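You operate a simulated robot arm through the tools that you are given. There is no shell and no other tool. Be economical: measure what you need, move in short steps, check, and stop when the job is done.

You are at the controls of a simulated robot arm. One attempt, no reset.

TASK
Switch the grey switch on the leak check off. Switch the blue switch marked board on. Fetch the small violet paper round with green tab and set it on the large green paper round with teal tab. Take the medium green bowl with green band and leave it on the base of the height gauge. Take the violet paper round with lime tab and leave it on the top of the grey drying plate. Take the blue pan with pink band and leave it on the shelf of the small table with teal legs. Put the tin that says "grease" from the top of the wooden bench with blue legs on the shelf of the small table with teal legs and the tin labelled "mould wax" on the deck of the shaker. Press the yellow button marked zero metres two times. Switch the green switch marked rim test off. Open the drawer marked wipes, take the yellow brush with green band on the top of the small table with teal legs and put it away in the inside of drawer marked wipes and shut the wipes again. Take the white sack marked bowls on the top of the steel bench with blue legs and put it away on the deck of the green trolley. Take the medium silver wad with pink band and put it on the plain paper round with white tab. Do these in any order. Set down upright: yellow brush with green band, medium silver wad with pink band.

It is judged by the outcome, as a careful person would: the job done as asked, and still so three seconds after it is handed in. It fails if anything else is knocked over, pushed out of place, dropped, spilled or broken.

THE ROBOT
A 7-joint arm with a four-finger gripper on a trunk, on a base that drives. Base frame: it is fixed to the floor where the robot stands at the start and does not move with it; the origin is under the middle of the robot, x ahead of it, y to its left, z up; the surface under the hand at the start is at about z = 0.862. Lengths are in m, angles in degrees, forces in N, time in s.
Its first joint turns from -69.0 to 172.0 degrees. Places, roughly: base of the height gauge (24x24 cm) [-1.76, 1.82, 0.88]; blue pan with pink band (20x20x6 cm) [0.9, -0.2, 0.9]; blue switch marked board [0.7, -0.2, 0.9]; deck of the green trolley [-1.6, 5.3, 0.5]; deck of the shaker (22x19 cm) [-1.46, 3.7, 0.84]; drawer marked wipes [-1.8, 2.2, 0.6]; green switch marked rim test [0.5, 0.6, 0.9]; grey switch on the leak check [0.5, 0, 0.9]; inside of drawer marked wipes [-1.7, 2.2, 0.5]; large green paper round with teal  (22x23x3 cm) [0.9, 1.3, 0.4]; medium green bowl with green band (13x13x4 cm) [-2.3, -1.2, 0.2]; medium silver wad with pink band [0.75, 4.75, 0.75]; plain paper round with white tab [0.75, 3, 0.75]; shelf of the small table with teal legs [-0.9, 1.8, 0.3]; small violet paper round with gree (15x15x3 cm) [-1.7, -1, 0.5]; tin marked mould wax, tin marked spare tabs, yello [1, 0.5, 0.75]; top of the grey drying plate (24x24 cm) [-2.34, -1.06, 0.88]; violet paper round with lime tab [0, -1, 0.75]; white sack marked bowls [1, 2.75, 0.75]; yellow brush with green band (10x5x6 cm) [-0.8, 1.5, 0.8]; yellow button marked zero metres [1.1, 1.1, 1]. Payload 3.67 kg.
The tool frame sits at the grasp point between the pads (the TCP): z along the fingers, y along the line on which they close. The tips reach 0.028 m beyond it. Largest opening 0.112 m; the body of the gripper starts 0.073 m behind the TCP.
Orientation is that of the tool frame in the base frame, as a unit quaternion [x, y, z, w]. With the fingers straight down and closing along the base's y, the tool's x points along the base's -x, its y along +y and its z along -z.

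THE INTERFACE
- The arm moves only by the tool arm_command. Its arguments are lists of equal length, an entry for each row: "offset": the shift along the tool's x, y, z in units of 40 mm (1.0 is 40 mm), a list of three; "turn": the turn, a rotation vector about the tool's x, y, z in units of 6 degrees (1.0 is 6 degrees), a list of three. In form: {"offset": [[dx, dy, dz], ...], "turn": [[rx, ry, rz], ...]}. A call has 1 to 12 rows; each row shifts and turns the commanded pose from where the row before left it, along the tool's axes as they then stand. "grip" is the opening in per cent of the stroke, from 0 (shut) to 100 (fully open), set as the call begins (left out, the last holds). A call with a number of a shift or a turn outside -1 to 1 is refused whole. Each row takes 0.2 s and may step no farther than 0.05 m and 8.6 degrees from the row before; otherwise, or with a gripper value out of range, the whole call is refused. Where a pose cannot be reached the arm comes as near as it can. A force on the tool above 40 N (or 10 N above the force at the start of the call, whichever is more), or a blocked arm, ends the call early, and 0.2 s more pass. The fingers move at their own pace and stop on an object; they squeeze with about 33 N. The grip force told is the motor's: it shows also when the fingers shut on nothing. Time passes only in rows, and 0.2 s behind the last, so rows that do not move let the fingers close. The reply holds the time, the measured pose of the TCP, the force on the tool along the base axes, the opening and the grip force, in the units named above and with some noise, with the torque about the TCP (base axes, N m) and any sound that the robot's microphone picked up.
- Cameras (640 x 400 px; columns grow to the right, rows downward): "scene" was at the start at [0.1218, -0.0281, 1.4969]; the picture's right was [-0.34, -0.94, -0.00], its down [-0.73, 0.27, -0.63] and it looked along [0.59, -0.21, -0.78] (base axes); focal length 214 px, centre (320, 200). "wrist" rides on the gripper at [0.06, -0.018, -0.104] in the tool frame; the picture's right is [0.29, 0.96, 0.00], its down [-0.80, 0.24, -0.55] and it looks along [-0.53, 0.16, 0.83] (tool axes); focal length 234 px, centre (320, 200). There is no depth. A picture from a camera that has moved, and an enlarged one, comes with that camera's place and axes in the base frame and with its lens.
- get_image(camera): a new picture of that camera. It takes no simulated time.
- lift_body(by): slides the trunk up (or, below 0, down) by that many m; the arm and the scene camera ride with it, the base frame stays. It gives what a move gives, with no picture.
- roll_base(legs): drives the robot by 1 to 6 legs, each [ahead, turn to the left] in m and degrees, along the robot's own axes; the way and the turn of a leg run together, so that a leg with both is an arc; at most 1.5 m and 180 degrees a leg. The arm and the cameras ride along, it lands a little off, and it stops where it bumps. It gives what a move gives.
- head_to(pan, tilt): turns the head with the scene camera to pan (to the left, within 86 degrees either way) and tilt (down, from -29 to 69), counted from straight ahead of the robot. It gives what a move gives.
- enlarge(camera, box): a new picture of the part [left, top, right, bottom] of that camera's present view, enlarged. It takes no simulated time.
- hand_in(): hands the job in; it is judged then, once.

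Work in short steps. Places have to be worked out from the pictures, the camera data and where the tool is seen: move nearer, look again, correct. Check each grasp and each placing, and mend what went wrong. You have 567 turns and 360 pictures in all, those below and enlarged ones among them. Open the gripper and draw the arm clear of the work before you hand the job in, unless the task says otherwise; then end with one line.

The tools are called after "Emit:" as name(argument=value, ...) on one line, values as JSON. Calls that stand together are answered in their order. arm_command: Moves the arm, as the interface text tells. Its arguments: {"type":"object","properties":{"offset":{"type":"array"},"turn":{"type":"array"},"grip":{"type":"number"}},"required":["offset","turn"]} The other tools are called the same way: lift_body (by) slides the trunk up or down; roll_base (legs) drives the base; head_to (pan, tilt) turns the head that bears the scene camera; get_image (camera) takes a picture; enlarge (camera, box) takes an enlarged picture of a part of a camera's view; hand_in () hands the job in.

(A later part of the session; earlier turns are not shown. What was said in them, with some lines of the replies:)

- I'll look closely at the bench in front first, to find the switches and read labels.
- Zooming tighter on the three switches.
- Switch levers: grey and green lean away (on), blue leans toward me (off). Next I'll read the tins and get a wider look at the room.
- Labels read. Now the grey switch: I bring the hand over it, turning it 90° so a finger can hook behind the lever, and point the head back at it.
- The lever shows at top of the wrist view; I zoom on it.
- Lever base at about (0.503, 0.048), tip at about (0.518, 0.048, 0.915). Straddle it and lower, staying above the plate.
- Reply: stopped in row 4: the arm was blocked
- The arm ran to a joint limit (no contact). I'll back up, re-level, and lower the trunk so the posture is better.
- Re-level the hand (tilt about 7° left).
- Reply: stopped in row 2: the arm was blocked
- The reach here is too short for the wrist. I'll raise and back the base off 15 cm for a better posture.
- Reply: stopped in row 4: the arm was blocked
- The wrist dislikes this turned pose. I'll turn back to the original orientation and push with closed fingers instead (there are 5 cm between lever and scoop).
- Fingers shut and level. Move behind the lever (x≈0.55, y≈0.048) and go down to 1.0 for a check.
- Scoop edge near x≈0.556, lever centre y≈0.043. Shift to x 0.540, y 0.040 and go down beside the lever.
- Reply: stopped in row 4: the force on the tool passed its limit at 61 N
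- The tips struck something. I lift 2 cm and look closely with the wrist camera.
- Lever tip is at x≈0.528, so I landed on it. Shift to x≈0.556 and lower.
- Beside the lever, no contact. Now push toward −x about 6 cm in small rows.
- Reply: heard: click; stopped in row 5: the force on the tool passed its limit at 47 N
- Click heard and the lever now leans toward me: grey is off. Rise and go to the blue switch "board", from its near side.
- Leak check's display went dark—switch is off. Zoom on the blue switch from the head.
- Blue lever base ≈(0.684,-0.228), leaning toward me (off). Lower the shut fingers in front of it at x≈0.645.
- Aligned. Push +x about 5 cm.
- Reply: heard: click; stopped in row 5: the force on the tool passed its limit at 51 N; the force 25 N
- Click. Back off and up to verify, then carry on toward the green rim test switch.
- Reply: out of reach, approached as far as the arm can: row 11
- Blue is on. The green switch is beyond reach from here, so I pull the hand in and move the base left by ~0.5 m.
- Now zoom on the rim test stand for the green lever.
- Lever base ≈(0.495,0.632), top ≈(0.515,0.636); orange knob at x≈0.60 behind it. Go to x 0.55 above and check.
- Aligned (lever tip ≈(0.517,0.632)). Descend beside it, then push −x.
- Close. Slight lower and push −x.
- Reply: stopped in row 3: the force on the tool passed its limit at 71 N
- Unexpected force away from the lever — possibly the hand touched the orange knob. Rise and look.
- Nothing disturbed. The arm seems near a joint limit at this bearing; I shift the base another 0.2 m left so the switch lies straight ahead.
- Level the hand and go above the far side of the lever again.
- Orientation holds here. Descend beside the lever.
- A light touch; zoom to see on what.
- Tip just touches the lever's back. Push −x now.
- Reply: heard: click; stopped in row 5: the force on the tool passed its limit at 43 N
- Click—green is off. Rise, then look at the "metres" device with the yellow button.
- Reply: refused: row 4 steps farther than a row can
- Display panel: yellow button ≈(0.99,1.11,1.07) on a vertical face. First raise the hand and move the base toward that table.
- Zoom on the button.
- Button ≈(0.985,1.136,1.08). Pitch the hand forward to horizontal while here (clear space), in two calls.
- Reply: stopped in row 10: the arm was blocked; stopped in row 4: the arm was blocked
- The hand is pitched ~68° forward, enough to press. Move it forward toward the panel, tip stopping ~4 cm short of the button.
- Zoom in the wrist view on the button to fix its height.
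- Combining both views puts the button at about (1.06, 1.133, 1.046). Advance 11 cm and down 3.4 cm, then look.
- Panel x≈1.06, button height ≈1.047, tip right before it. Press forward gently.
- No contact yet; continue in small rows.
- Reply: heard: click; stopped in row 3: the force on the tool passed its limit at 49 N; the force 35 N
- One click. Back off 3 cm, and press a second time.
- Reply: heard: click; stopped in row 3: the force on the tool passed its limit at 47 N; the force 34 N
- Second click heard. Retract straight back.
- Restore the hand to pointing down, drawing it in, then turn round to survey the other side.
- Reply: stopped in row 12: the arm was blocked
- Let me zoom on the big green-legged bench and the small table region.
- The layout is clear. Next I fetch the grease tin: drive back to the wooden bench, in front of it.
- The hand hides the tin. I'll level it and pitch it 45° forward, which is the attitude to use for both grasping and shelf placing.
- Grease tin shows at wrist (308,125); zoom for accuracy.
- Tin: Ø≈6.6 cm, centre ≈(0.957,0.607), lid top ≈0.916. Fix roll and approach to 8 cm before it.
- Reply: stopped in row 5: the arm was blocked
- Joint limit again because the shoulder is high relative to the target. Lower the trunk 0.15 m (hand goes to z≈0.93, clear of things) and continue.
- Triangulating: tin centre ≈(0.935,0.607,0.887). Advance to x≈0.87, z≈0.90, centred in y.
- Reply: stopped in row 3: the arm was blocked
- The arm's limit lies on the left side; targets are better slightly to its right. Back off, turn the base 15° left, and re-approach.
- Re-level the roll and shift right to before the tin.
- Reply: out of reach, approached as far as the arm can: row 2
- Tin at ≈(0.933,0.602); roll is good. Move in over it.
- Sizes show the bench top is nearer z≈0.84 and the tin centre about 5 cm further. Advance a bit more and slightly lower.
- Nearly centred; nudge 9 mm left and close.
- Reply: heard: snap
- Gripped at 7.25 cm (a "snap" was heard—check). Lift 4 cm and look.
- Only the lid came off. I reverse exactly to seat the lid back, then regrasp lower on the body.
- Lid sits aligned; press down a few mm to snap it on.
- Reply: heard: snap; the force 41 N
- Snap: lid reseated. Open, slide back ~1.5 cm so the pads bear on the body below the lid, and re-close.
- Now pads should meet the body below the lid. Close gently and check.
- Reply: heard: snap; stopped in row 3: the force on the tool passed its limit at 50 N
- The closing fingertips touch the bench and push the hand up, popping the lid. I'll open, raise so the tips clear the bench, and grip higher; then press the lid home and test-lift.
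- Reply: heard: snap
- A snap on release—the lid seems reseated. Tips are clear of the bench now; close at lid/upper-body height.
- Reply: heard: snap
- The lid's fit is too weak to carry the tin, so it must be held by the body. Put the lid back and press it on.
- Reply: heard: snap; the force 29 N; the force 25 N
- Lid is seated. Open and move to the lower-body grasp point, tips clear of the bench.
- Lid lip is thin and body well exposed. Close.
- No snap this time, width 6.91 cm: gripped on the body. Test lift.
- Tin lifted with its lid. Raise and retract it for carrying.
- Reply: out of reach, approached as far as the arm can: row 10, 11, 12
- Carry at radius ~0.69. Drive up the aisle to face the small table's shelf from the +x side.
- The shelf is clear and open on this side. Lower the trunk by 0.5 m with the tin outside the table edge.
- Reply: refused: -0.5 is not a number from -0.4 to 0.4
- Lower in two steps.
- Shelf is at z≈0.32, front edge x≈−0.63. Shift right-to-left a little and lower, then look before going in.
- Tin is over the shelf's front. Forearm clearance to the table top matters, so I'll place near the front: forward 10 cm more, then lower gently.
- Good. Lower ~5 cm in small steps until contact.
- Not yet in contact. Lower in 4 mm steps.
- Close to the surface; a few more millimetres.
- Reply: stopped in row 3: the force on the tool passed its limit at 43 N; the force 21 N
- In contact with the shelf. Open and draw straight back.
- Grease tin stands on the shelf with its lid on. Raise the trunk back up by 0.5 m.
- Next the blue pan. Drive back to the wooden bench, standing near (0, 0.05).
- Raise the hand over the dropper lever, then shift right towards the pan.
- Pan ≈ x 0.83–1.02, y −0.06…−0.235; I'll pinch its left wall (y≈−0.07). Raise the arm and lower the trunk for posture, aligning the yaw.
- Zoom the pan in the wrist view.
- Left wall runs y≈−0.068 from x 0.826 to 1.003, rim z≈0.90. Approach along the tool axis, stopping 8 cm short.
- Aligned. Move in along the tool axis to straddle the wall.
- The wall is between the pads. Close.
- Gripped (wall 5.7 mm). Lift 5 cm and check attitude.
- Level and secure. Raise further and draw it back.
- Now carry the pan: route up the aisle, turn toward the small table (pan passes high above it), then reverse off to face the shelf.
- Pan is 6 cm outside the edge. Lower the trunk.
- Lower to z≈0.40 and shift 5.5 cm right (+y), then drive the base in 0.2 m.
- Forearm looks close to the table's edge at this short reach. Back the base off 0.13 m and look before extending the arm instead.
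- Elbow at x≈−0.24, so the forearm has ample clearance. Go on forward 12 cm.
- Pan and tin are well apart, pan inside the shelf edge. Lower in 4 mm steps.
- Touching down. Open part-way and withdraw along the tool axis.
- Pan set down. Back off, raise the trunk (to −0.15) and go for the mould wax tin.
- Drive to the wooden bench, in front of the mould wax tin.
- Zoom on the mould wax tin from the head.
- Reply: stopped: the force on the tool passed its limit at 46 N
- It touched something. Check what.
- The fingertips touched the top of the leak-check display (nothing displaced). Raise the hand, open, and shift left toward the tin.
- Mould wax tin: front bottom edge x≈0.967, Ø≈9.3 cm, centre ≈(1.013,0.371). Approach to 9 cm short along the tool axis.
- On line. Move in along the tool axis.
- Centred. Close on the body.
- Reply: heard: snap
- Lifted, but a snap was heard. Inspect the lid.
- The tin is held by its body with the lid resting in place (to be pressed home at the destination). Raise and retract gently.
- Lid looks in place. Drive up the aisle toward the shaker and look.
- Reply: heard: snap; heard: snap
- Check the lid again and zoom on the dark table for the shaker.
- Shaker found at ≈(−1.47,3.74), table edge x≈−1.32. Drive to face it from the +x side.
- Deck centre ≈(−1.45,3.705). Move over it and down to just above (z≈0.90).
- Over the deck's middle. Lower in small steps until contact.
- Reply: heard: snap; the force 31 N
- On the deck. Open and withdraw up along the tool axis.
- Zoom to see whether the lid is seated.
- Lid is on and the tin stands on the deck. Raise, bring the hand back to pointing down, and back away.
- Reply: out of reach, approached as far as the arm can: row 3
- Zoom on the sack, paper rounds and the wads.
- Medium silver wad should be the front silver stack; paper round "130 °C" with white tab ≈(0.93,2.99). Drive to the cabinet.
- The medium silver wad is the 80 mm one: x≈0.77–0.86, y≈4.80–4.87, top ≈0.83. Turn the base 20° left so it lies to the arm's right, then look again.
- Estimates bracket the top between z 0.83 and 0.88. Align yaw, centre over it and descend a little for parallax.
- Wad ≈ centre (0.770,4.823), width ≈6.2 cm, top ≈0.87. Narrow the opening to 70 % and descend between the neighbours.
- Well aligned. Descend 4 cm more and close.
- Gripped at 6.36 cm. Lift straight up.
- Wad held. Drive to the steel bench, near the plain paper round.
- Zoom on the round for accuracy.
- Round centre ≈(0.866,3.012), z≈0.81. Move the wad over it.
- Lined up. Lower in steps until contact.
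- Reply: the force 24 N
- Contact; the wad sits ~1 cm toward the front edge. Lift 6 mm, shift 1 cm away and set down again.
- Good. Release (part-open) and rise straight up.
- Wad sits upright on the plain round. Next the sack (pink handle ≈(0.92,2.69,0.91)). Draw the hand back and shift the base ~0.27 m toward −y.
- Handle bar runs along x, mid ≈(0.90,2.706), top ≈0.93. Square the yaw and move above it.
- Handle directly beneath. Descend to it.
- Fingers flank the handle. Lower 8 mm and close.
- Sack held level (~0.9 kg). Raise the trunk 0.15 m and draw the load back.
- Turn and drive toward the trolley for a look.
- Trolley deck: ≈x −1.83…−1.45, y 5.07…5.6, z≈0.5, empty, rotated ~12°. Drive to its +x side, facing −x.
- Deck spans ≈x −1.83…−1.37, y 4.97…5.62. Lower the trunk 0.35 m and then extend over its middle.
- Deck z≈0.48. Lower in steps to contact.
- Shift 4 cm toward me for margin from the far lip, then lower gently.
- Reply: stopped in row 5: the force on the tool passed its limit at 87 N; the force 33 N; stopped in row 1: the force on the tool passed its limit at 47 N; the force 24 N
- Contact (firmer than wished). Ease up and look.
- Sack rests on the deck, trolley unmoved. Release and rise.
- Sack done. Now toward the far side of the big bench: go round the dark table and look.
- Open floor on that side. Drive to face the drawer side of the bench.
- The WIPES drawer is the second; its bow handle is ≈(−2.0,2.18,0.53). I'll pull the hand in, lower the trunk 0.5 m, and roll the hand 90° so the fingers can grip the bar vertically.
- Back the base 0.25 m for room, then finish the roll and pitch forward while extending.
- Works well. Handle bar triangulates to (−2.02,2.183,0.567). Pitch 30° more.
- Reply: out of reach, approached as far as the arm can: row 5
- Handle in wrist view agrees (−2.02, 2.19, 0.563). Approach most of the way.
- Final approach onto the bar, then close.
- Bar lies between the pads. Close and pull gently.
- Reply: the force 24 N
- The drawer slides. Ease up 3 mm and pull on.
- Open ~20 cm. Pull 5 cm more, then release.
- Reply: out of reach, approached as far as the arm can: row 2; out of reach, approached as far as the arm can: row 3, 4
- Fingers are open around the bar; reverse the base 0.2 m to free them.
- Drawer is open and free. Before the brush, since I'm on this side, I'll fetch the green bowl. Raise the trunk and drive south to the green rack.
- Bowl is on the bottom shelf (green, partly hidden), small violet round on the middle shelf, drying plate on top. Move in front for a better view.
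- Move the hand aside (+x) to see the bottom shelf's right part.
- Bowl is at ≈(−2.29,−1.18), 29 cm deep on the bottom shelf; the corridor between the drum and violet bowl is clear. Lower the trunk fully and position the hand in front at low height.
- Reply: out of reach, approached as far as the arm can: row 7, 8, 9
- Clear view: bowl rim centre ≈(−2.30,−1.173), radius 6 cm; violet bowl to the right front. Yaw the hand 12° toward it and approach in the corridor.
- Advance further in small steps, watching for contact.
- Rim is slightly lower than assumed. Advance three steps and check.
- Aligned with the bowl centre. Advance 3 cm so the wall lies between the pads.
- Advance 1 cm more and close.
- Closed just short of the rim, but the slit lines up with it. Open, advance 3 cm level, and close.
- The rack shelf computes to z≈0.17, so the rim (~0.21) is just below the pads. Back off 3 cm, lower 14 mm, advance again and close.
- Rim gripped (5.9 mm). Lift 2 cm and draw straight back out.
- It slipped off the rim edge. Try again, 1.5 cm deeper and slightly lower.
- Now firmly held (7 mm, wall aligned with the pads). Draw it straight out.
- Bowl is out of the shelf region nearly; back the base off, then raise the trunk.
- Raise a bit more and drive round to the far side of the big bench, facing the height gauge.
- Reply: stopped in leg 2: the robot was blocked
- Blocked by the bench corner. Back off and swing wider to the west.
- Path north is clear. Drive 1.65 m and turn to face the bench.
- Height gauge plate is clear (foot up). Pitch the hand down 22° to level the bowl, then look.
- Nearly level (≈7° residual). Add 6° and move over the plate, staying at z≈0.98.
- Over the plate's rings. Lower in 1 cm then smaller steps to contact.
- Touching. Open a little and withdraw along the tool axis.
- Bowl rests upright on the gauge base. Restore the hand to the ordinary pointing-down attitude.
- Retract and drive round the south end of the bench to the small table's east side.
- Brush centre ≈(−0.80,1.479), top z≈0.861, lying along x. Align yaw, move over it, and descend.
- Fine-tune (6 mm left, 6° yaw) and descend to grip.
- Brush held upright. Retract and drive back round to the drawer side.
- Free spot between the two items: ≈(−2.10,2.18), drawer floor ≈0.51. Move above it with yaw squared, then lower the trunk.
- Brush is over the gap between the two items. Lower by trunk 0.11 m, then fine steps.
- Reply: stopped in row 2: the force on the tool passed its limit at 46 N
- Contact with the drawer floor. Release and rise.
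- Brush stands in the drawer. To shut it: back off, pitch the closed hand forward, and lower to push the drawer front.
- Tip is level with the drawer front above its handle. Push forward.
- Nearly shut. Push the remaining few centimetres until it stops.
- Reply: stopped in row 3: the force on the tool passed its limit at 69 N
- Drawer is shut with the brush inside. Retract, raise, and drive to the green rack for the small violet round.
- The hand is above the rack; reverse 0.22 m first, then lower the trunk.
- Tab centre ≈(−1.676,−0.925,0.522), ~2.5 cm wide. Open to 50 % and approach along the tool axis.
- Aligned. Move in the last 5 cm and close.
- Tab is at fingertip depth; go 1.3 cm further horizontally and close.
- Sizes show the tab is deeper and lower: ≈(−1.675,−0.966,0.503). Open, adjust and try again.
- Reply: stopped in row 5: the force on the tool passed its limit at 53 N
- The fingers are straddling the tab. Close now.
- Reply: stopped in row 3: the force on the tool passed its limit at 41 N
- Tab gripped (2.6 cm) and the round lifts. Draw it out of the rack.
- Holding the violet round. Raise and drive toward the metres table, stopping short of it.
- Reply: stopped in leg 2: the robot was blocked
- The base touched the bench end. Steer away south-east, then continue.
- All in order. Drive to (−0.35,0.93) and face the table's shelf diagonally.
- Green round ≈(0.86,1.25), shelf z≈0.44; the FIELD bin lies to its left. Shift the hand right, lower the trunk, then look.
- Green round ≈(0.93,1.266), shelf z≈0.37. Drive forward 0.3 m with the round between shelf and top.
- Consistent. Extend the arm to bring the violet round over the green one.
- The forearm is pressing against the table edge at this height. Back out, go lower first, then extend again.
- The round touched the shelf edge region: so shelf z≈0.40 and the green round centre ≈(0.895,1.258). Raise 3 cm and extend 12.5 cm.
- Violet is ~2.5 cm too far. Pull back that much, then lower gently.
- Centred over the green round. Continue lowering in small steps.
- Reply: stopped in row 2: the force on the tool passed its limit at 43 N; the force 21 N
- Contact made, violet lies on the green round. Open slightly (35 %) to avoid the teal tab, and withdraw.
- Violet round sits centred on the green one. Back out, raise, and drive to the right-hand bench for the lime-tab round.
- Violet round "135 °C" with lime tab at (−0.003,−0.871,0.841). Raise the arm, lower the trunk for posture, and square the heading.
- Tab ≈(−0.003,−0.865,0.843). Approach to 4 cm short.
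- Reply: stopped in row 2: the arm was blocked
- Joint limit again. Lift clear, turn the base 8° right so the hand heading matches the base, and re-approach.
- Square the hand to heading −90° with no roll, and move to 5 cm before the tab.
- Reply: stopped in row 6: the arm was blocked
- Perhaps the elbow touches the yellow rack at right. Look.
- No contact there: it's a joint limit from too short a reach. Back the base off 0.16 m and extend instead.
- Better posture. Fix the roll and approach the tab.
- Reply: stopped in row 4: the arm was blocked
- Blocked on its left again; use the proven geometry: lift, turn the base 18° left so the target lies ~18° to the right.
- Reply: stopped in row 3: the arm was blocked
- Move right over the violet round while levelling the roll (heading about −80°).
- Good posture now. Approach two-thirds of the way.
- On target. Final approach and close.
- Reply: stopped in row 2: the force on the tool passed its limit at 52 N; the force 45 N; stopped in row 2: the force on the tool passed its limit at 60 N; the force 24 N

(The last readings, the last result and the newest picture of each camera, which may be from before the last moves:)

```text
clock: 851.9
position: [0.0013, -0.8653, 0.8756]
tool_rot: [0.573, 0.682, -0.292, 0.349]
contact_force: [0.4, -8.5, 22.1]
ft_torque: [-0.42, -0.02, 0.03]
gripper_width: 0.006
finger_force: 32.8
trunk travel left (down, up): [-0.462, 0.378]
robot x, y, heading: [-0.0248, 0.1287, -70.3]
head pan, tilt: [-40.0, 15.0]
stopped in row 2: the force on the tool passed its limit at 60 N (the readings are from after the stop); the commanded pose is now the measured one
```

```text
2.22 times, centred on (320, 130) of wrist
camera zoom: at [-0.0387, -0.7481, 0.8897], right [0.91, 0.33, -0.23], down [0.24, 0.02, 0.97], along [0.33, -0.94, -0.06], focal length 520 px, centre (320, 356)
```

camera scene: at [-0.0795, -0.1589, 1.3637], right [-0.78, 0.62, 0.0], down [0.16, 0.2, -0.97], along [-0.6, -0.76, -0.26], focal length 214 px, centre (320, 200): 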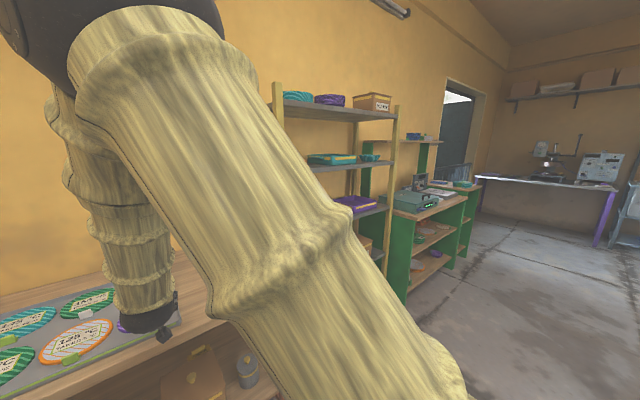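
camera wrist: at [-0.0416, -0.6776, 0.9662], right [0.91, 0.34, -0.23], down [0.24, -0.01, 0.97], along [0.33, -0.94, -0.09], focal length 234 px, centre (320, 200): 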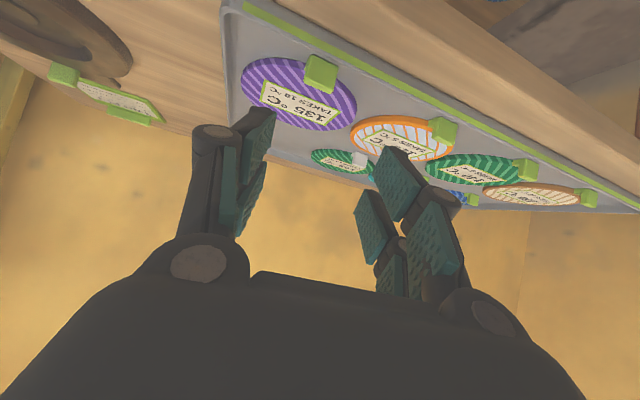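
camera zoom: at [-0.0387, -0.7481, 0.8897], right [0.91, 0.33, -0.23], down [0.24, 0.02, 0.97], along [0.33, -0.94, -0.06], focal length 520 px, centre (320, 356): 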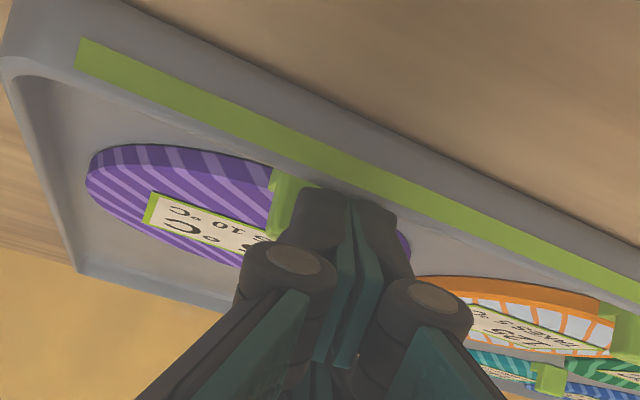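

The fingertips met the tray's front lip. Back up and re-look.

Emit:
arm_command(offset=[[-0.4, 0, -0.9], [-0.2, 0, -0.6]], turn=[[0, 0, 0], [0, 0, 0]])

Emit:
arm_command(offset=[[0, 0, 0], [0, 0, 0]], turn=[[0, 0, 0], [0, 0, 0]], grip=50)

Emit:
get_image(camera="wrist")

Emit:
head_to(pan=-12, tilt=42)

Emit:
enlarge(camera="scene", box=[220, 120, 420, 240])

```text
clock: 852.5
position: [-0.0064, -0.8286, 0.9254]
tool_rot: [0.574, 0.685, -0.287, 0.345]
contact_force: [0.1, -0.1, -0.8]
ft_torque: [-0.04, -0.02, -0.03]
gripper_width: 0.0
finger_force: 32.5
trunk travel left (down, up): [-0.462, 0.378]
robot x, y, heading: [-0.0261, 0.1296, -70.5]
head pan, tilt: [-40.0, 15.0]
```

```text
clock: 853.1
position: [-0.0061, -0.8287, 0.9268]
tool_rot: [0.575, 0.684, -0.287, 0.345]
contact_force: [1.3, -0.1, -0.2]
ft_torque: [-0.01, -0.02, -0.02]
gripper_width: 0.0561
finger_force: 0.1
trunk travel left (down, up): [-0.462, 0.378]
robot x, y, heading: [-0.023, 0.126, -70.6]
head pan, tilt: [-40.0, 15.0]
```

```text
56 pictures are left
camera wrist: at [-0.0445, -0.7135, 0.9403], right [0.91, 0.34, -0.23], down [0.24, 0.01, 0.97], along [0.33, -0.94, -0.07], focal length 234 px, centre (320, 200)
```

wrist: 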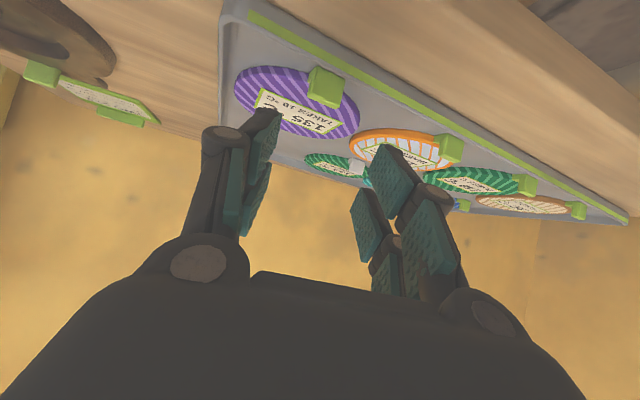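

```text
clock: 854.0
position: [-0.0057, -0.8289, 0.926]
tool_rot: [0.574, 0.684, -0.288, 0.345]
contact_force: [-0.2, -0.4, -0.1]
ft_torque: [0.03, -0.01, -0.02]
gripper_width: 0.0558
finger_force: 0.0
trunk travel left (down, up): [-0.462, 0.378]
robot x, y, heading: [-0.0293, 0.1268, -70.2]
head pan, tilt: [-12.0, 42.0]
```

```text
3.20 times, centred on (320, 180) of scene
camera zoom: at [0.0006, -0.0052, 1.3213], right [-0.99, -0.13, 0.0], down [-0.09, 0.66, -0.74], along [0.1, -0.74, -0.67], focal length 686 px, centre (320, 264)
```

zoom: 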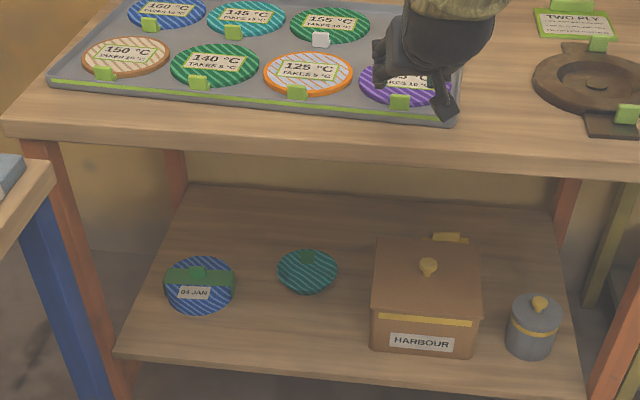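

Re-triangulated: tab ≈(0.006,−0.90,0.829), deeper than thought. Approach accordingly (as with the first round: TCP ~3.5 cm above the tab centre).

Emit:
arm_command(offset=[[0.06, 0, 0.76], [0.06, 0, 0.7]], turn=[[0, 0, 0], [0, 0, 0]])

Emit:
enlarge(camera="wrist", box=[200, 40, 440, 220])

```text
clock: 854.6
position: [0.0033, -0.8724, 0.8856]
tool_rot: [0.575, 0.684, -0.287, 0.345]
contact_force: [0.1, -0.6, -0.3]
ft_torque: [0.0, 0.0, -0.04]
gripper_width: 0.056
finger_force: 0.0
trunk travel left (down, up): [-0.462, 0.378]
robot x, y, heading: [-0.0274, 0.1267, -70.4]
head pan, tilt: [-12.0, 42.0]
```

```text
2.22 times, centred on (320, 130) of wrist
camera zoom: at [-0.0362, -0.7574, 0.9012], right [0.91, 0.34, -0.23], down [0.24, 0.01, 0.97], along [0.33, -0.94, -0.07], focal length 520 px, centre (320, 356)
```

zoom: 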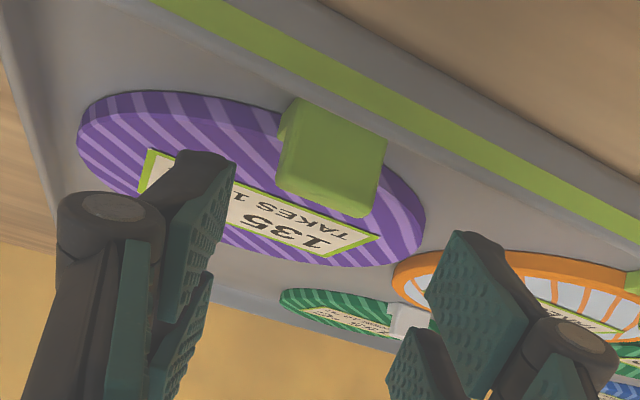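

Need to go ~3.5 cm lower and 1 cm forward. Do so gently.

Emit:
arm_command(offset=[[0.17, 0, 0.25], [0.17, 0, 0.25], [0.17, 0, 0.25]], turn=[[0, 0, 0], [0, 0, 0], [0, 0, 0]])

Emit:
enlarge(camera="wrist", box=[200, 40, 440, 220])

```text
clock: 855.5
position: [0.0046, -0.8881, 0.8615]
tool_rot: [0.572, 0.682, -0.29, 0.351]
contact_force: [1.9, -5.2, 9.5]
ft_torque: [0.11, -0.42, -0.28]
gripper_width: 0.0566
finger_force: 0.5
trunk travel left (down, up): [-0.462, 0.378]
robot x, y, heading: [-0.0272, 0.1237, -70.6]
head pan, tilt: [-12.0, 42.0]
stopped in row 3: the force on the tool passed its limit at 41 N (the readings are from after the stop); the commanded pose is now the measured one
```

```text
2.22 times, centred on (320, 130) of wrist
camera zoom: at [-0.0347, -0.7729, 0.8739], right [0.92, 0.33, -0.23], down [0.23, 0.02, 0.97], along [0.33, -0.94, -0.06], focal length 520 px, centre (320, 356)
```

zoom: 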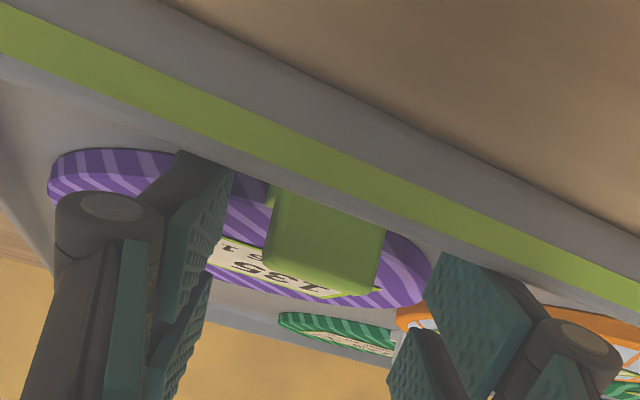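

The tab is between the fingers. Close.

Emit:
arm_command(offset=[[0, 0, 0], [0, 0, 0], [0, 0, 0]], turn=[[0, 0, 0], [0, 0, 0], [0, 0, 0]], grip=0)

Emit:
arm_command(offset=[[-0.25, 0, -0.18], [-0.25, 0, -0.18], [-0.4, 0, -0.29]], turn=[[0, 0, 0], [0, 0, 0], [0, 0, 0]])

Emit:
get_image(camera="wrist")

```text
clock: 856.3
position: [0.0024, -0.886, 0.861]
tool_rot: [0.573, 0.682, -0.291, 0.35]
contact_force: [-4.7, -1.6, 11.7]
ft_torque: [-0.29, 0.18, -0.08]
gripper_width: 0.0277
finger_force: 33.3
trunk travel left (down, up): [-0.462, 0.378]
robot x, y, heading: [-0.0266, 0.1267, -70.7]
head pan, tilt: [-12.0, 42.0]
```

```text
clock: 857.1
position: [0.0043, -0.8866, 0.906]
tool_rot: [0.573, 0.682, -0.29, 0.35]
contact_force: [0.1, 0.6, -0.2]
ft_torque: [0.03, 0.01, -0.01]
gripper_width: 0.0275
finger_force: 33.5
trunk travel left (down, up): [-0.462, 0.378]
robot x, y, heading: [-0.0291, 0.1292, -70.6]
head pan, tilt: [-12.0, 42.0]
```

```text
52 pictures are left
camera wrist: at [-0.0343, -0.7712, 0.9179], right [0.91, 0.33, -0.23], down [0.24, 0.02, 0.97], along [0.33, -0.94, -0.06], focal length 234 px, centre (320, 200)
```

wrist: 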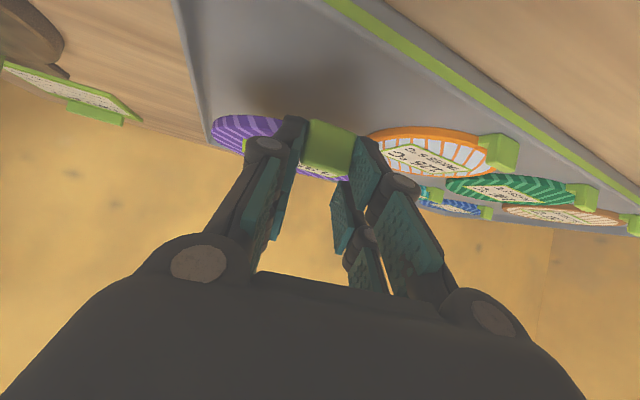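

Gripped (2.75 cm) and lifted. Raise, retract and back away from the bench before turning.

Emit:
lift_body(by=0.17)

Emit:
arm_command(offset=[[0.52, 0.15, -0.72], [0.52, 0.15, -0.72], [0.52, 0.15, -0.72], [0.52, 0.15, -0.72], [0.52, 0.15, -0.72], [0.52, 0.15, -0.72]], turn=[[0, 0, 0], [0, 0, 0], [0, 0, 0], [0, 0, 0], [0, 0, 0], [0, 0, 0]])

Emit:
roll_base(legs=[[-0.35, 0], [0, -81.5], [1.19, 0]])

Emit:
get_image(camera="wrist")

```text
clock: 859.1
position: [0.0038, -0.8884, 1.0737]
tool_rot: [0.574, 0.682, -0.29, 0.348]
contact_force: [-0.5, -0.2, -1.1]
ft_torque: [0.01, 0.04, 0.03]
gripper_width: 0.0275
finger_force: 32.7
trunk travel left (down, up): [-0.632, 0.208]
robot x, y, heading: [-0.0267, 0.1302, -70.5]
head pan, tilt: [-12.0, 42.0]
```

```text
clock: 860.5
position: [0.0021, -0.67, 1.0757]
tool_rot: [0.572, 0.682, -0.291, 0.35]
contact_force: [0.1, 0.7, 0.2]
ft_torque: [0.01, 0.0, 0.01]
gripper_width: 0.0273
finger_force: 32.4
trunk travel left (down, up): [-0.632, 0.208]
robot x, y, heading: [-0.0248, 0.1224, -70.4]
head pan, tilt: [-12.0, 42.0]
```

```text
clock: 871.8
position: [-1.9772, -0.231, 1.0751]
tool_rot: [0.88, 0.138, -0.449, 0.072]
contact_force: [-0.1, -0.5, -0.2]
ft_torque: [0.0, -0.02, 0.02]
gripper_width: 0.027
finger_force: 33.4
trunk travel left (down, up): [-0.632, 0.208]
robot x, y, heading: [-1.187, -0.0954, -152.7]
head pan, tilt: [-12.0, 42.0]
```

```text
51 pictures are left
camera wrist: at [-1.8692, -0.176, 1.0873], right [0.46, -0.86, -0.23], down [0.05, -0.23, 0.97], along [-0.89, -0.46, -0.06], focal length 234 px, centre (320, 200)
```

wrist: 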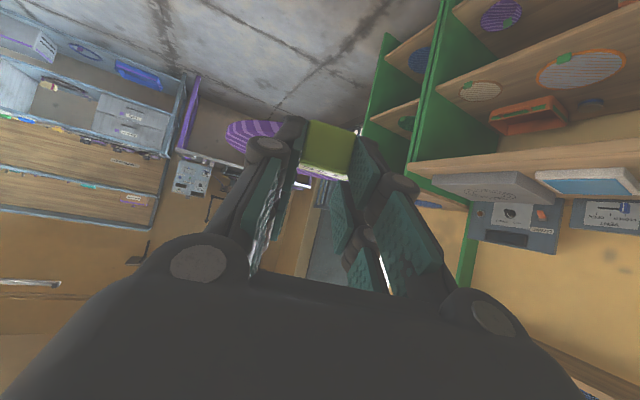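

Round held fine. Continue west and turn to face the rack's drying plate.

Emit:
roll_base(legs=[[0, -34.7], [1.19, 0], [0, 117]])

Emit:
head_to(pan=-15, tilt=35)

Emit:
get_image(camera="scene")

Emit:
get_image(camera="wrist")

```text
clock: 884.4
position: [-2.3471, -0.731, 1.0738]
tool_rot: [0.579, 0.677, -0.293, 0.346]
contact_force: [0.2, -0.3, -0.7]
ft_torque: [0.03, -0.01, 0.03]
gripper_width: 0.0266
finger_force: 32.8
trunk travel left (down, up): [-0.632, 0.208]
robot x, y, heading: [-2.366, 0.0679, -71.2]
head pan, tilt: [-12.0, 42.0]
```

```text
clock: 885.0
position: [-2.3482, -0.731, 1.0751]
tool_rot: [0.578, 0.678, -0.293, 0.348]
contact_force: [0.0, -0.3, 0.2]
ft_torque: [0.04, 0.03, 0.0]
gripper_width: 0.0265
finger_force: 33.2
trunk travel left (down, up): [-0.632, 0.208]
robot x, y, heading: [-2.3627, 0.0696, -71.3]
head pan, tilt: [-15.0, 35.0]
```

```text
50 pictures are left
camera scene: at [-2.3431, -0.0689, 1.5017], right [-1.0, -0.06, 0.0], down [-0.04, 0.57, -0.82], along [0.05, -0.82, -0.57], focal length 214 px, centre (320, 200)
```

scene: 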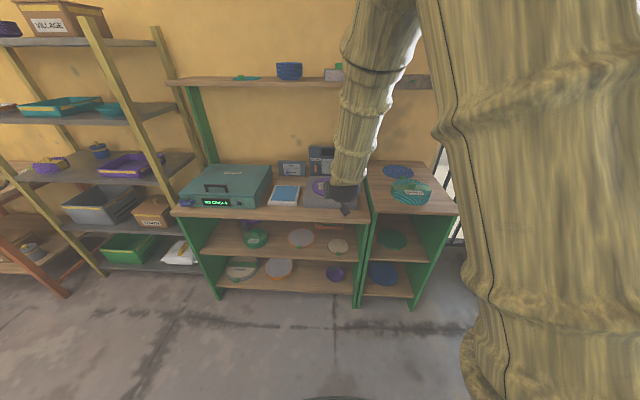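

```text
49 pictures are left
camera wrist: at [-2.3846, -0.6142, 1.0876], right [0.92, 0.32, -0.23], down [0.24, 0.02, 0.97], along [0.31, -0.95, -0.06], focal length 234 px, centre (320, 200)
```

wrist: 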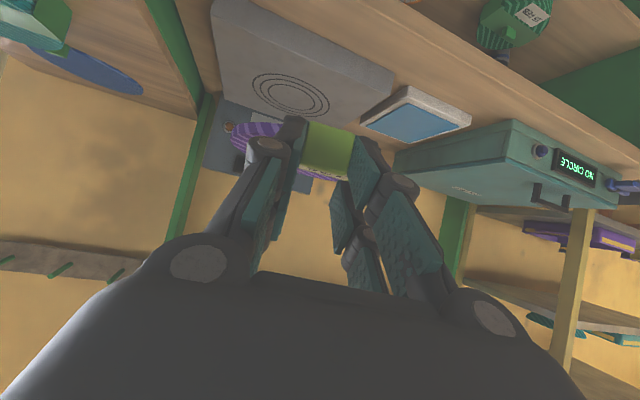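

Rings centre ≈(−2.345,−1.065) confirmed. Lower the trunk 0.1 m and extend over the plate.

Emit:
lift_body(by=-0.1)

Emit:
arm_command(offset=[[-0.52, -0.172, 0.716], [-0.52, -0.172, 0.716], [-0.52, -0.172, 0.716], [-0.52, -0.172, 0.716], [-0.52, -0.172, 0.716], [-0.52, -0.172, 0.716], [-0.52, -0.172, 0.716]], turn=[[0, 0, 0], [0, 0, 0], [0, 0, 0], [0, 0, 0], [0, 0, 0], [0, 0, 0], [0, 0, 0]])

Emit:
get_image(camera="wrist")

Emit:
enlarge(camera="scene", box=[250, 120, 410, 240])

```text
clock: 886.4
position: [-2.3469, -0.7313, 0.9743]
tool_rot: [0.579, 0.677, -0.294, 0.346]
contact_force: [-0.7, 0.6, -0.4]
ft_torque: [0.0, 0.0, 0.01]
gripper_width: 0.0269
finger_force: 32.7
trunk travel left (down, up): [-0.532, 0.308]
robot x, y, heading: [-2.3659, 0.0712, -71.2]
head pan, tilt: [-15.0, 35.0]
```

```text
clock: 888.0
position: [-2.3568, -0.985, 0.9726]
tool_rot: [0.579, 0.678, -0.292, 0.346]
contact_force: [0.6, 0.2, -0.2]
ft_torque: [0.04, -0.03, 0.01]
gripper_width: 0.0264
finger_force: 33.2
trunk travel left (down, up): [-0.532, 0.308]
robot x, y, heading: [-2.3661, 0.0679, -71.2]
head pan, tilt: [-15.0, 35.0]
```

```text
48 pictures are left
camera wrist: at [-2.394, -0.8675, 0.9862], right [0.92, 0.32, -0.23], down [0.24, 0.02, 0.97], along [0.31, -0.95, -0.06], focal length 234 px, centre (320, 200)
```

wrist: 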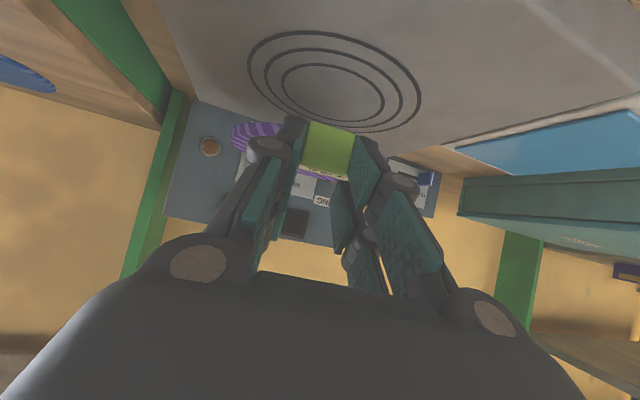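

```text
3.33 times, centred on (330, 180) of scene
camera zoom: at [-2.3437, -0.0704, 1.4016], right [-1.0, -0.06, 0.0], down [-0.04, 0.57, -0.82], along [0.05, -0.82, -0.57], focal length 715 px, centre (287, 267)
```

zoom: 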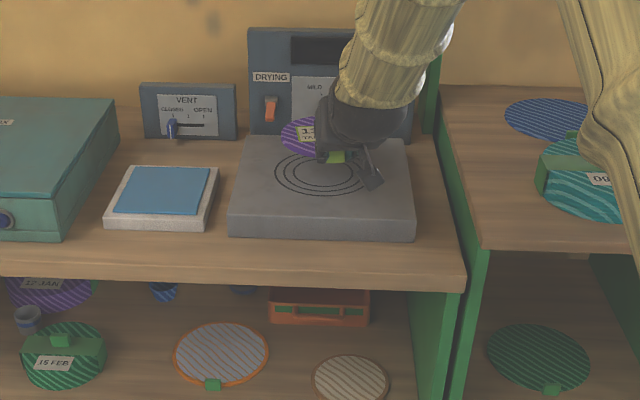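

Over the rings. Lower in small steps to contact.

Emit:
arm_command(offset=[[0.25, 0, 0.18], [0.25, 0, 0.18], [0.12, 0, 0.09], [0.1, 0, 0.07]], turn=[[0, 0, 0], [0, 0, 0], [0, 0, 0], [0, 0, 0]])

Emit:
arm_command(offset=[[0.08, 0, 0.06], [0.08, 0, 0.06], [0.08, 0, 0.06]], turn=[[0, 0, 0], [0, 0, 0], [0, 0, 0]])

Emit:
enlarge(camera="scene", box=[280, 130, 390, 220])

```text
clock: 889.0
position: [-2.3563, -0.9836, 0.9388]
tool_rot: [0.578, 0.678, -0.292, 0.347]
contact_force: [-0.4, -0.1, -0.3]
ft_torque: [0.02, 0.0, 0.02]
gripper_width: 0.0268
finger_force: 32.6
trunk travel left (down, up): [-0.532, 0.308]
robot x, y, heading: [-2.3625, 0.0728, -71.4]
head pan, tilt: [-15.0, 35.0]
```

```text
clock: 889.8
position: [-2.3552, -0.9826, 0.9264]
tool_rot: [0.578, 0.678, -0.292, 0.347]
contact_force: [0.4, -0.3, -0.2]
ft_torque: [-0.02, 0.02, 0.02]
gripper_width: 0.0266
finger_force: 32.9
trunk travel left (down, up): [-0.532, 0.308]
robot x, y, heading: [-2.3665, 0.0705, -71.3]
head pan, tilt: [-15.0, 35.0]
```

```text
4.44 times, centred on (335, 175) of scene
camera zoom: at [-2.3431, -0.0692, 1.4017], right [-1.0, -0.06, 0.0], down [-0.04, 0.57, -0.82], along [0.05, -0.82, -0.57], focal length 953 px, centre (253, 311)
```

zoom: 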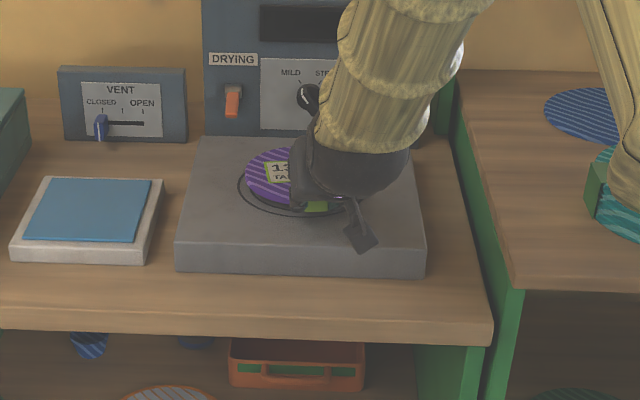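

Nearly down. Continue a few millimetres.

Emit:
arm_command(offset=[[0.08, 0, 0.06], [0.08, 0, 0.06], [0.06, 0, 0.05]], turn=[[0, 0, 0], [0, 0, 0], [0, 0, 0]])

Emit:
arm_command(offset=[[0.06, 0, 0.04], [0.06, 0, 0.04]], turn=[[0, 0, 0], [0, 0, 0]])

```text
clock: 890.6
position: [-2.3552, -0.9836, 0.9171]
tool_rot: [0.578, 0.677, -0.293, 0.347]
contact_force: [-0.6, 0.0, 3.1]
ft_torque: [-0.48, 0.08, -0.01]
gripper_width: 0.0268
finger_force: 32.6
trunk travel left (down, up): [-0.532, 0.308]
robot x, y, heading: [-2.3609, 0.0689, -71.3]
head pan, tilt: [-15.0, 35.0]
```

```text
clock: 891.2
position: [-2.3547, -0.9829, 0.9161]
tool_rot: [0.577, 0.676, -0.295, 0.35]
contact_force: [-0.1, -3.9, 25.9]
ft_torque: [-0.49, 0.23, 0.02]
gripper_width: 0.0266
finger_force: 32.6
trunk travel left (down, up): [-0.532, 0.308]
robot x, y, heading: [-2.3635, 0.0669, -71.5]
head pan, tilt: [-15.0, 35.0]
```

Contact. Release and withdraw along the tool axis.

Emit:
arm_command(offset=[[-0.05, 0, -0.03], [0, 0, 0], [0, 0, 0]], turn=[[0, 0, 0], [0, 0, 0], [0, 0, 0]], grip=45)

Emit:
arm_command(offset=[[0, 0, -0.4], [0, 0, -0.7], [0, 0, -0.9], [0.3, 0.1, -0.85], [0.45, 0.15, -0.75], [0.45, 0.15, -0.75], [0.45, 0.15, -0.75]], turn=[[0, 0, 0], [0, 0, 0], [0, 0, 0], [0, 0, 0], [0, 0, 0], [0, 0, 0], [0, 0, 0]])

Emit:
get_image(camera="wrist")

Emit:
enlarge(camera="scene", box=[280, 130, 390, 220])

```text
clock: 892.0
position: [-2.3561, -0.9819, 0.9149]
tool_rot: [0.579, 0.676, -0.295, 0.348]
contact_force: [0.5, -9.8, 21.4]
ft_torque: [-0.42, -0.35, -0.1]
gripper_width: 0.0511
finger_force: 0.0
trunk travel left (down, up): [-0.532, 0.308]
robot x, y, heading: [-2.365, 0.0675, -71.6]
head pan, tilt: [-15.0, 35.0]
```

```text
clock: 893.6
position: [-2.3663, -0.7789, 0.9803]
tool_rot: [0.578, 0.678, -0.293, 0.347]
contact_force: [0.5, -0.2, 0.6]
ft_torque: [-0.01, 0.0, 0.02]
gripper_width: 0.0503
finger_force: 0.0
trunk travel left (down, up): [-0.532, 0.308]
robot x, y, heading: [-2.3698, 0.0677, -71.3]
head pan, tilt: [-15.0, 35.0]
```

```text
45 pictures are left
camera wrist: at [-2.404, -0.6616, 0.9932], right [0.92, 0.32, -0.23], down [0.24, 0.02, 0.97], along [0.31, -0.95, -0.06], focal length 234 px, centre (320, 200)
```

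wrist: 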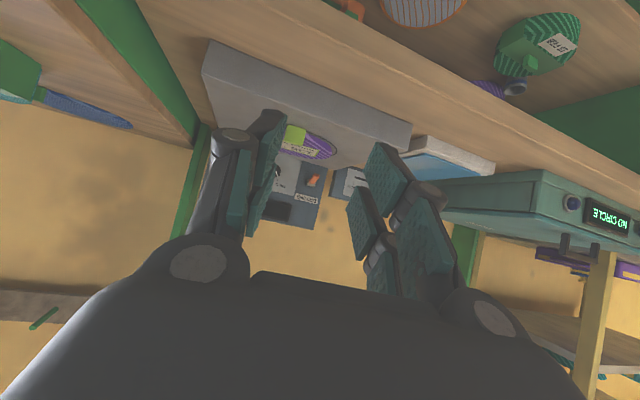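

```text
4.44 times, centred on (335, 175) of scene
camera zoom: at [-2.3428, -0.0679, 1.4019], right [-1.0, -0.06, 0.0], down [-0.04, 0.57, -0.82], along [0.05, -0.82, -0.57], focal length 953 px, centre (253, 311)
```

zoom: 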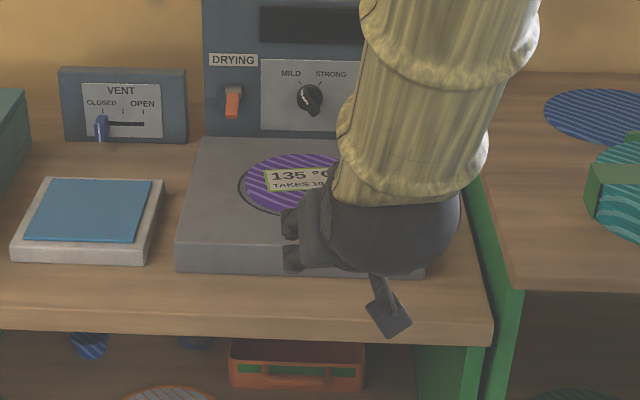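

Round placed on the drying plate. Back off, raise the arm clear, and take a last look at the first bench's switches.

Emit:
roll_base(legs=[[-0.2, 0]])

Emit:
head_to(pan=72, tilt=18)

Emit:
enlarge(camera="scene", box=[270, 150, 390, 225])

Emit:
get_image(camera="scene")

```text
clock: 895.1
position: [-2.4307, -0.5888, 0.9804]
tool_rot: [0.579, 0.677, -0.293, 0.347]
contact_force: [0.2, 1.0, 1.2]
ft_torque: [0.0, 0.0, 0.03]
gripper_width: 0.0504
finger_force: 0.0
trunk travel left (down, up): [-0.532, 0.308]
robot x, y, heading: [-2.4279, 0.2599, -71.5]
head pan, tilt: [-15.0, 35.0]
```

```text
clock: 896.8
position: [-2.4311, -0.5905, 0.9803]
tool_rot: [0.579, 0.677, -0.293, 0.347]
contact_force: [-0.3, 0.1, -0.2]
ft_torque: [0.01, -0.01, 0.0]
gripper_width: 0.0504
finger_force: 0.0
trunk travel left (down, up): [-0.532, 0.308]
robot x, y, heading: [-2.4291, 0.2566, -71.5]
head pan, tilt: [72.0, 18.0]
```

```text
5.33 times, centred on (330, 188) of scene
camera zoom: at [-2.3187, 0.2088, 1.4289], right [0.01, -1.0, 0.0], down [-0.31, 0.0, -0.95], along [0.95, 0.01, -0.31], focal length 1144 px, centre (267, 267)
```

zoom: 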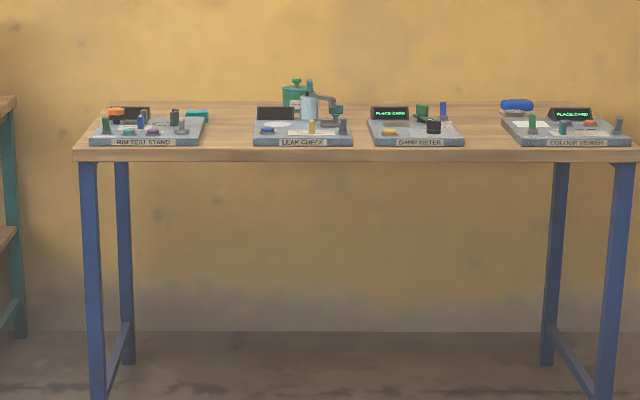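

```text
42 pictures are left
camera scene: at [-2.3187, 0.2088, 1.4289], right [0.01, -1.0, 0.0], down [-0.31, 0.0, -0.95], along [0.95, 0.01, -0.31], focal length 214 px, centre (320, 200)
```

scene: 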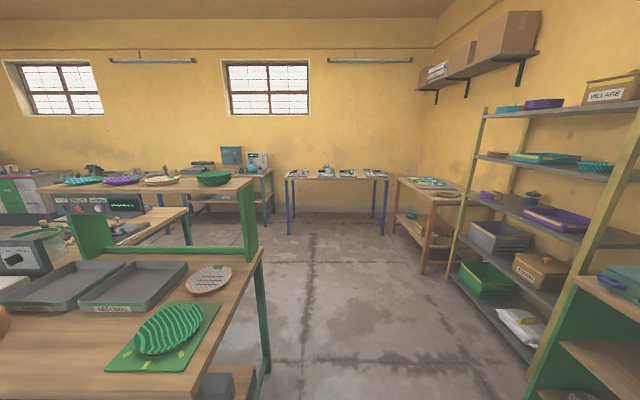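

Rim test and leak check are dark, damp meter lit with the blue lever up: as asked. Open the gripper fully in free space, then hand in.

Emit:
arm_command(offset=[[0, 0, -0.5], [0, 0, 0], [0, 0, 0]], turn=[[0, 0, 0], [0, 0, 0], [0, 0, 0]], grip=100)

Emit:
hand_in()

```text
clock: 897.6
position: [-2.4345, -0.5733, 0.992]
tool_rot: [0.579, 0.677, -0.293, 0.347]
contact_force: [0.0, -0.8, 0.1]
ft_torque: [0.02, 0.0, 0.02]
gripper_width: 0.1117
finger_force: 0.1
trunk travel left (down, up): [-0.532, 0.308]
robot x, y, heading: [-2.4262, 0.2542, -71.6]
head pan, tilt: [72.0, 18.0]
```

```text
The job is handed in.
```

I did every task on the list and handed the job in, but I don't know yet how it was judged. The mould wax lid popped loose during the move: it was sitting on the tin at the shaker, but I didn't confirm it had snapped fully on.
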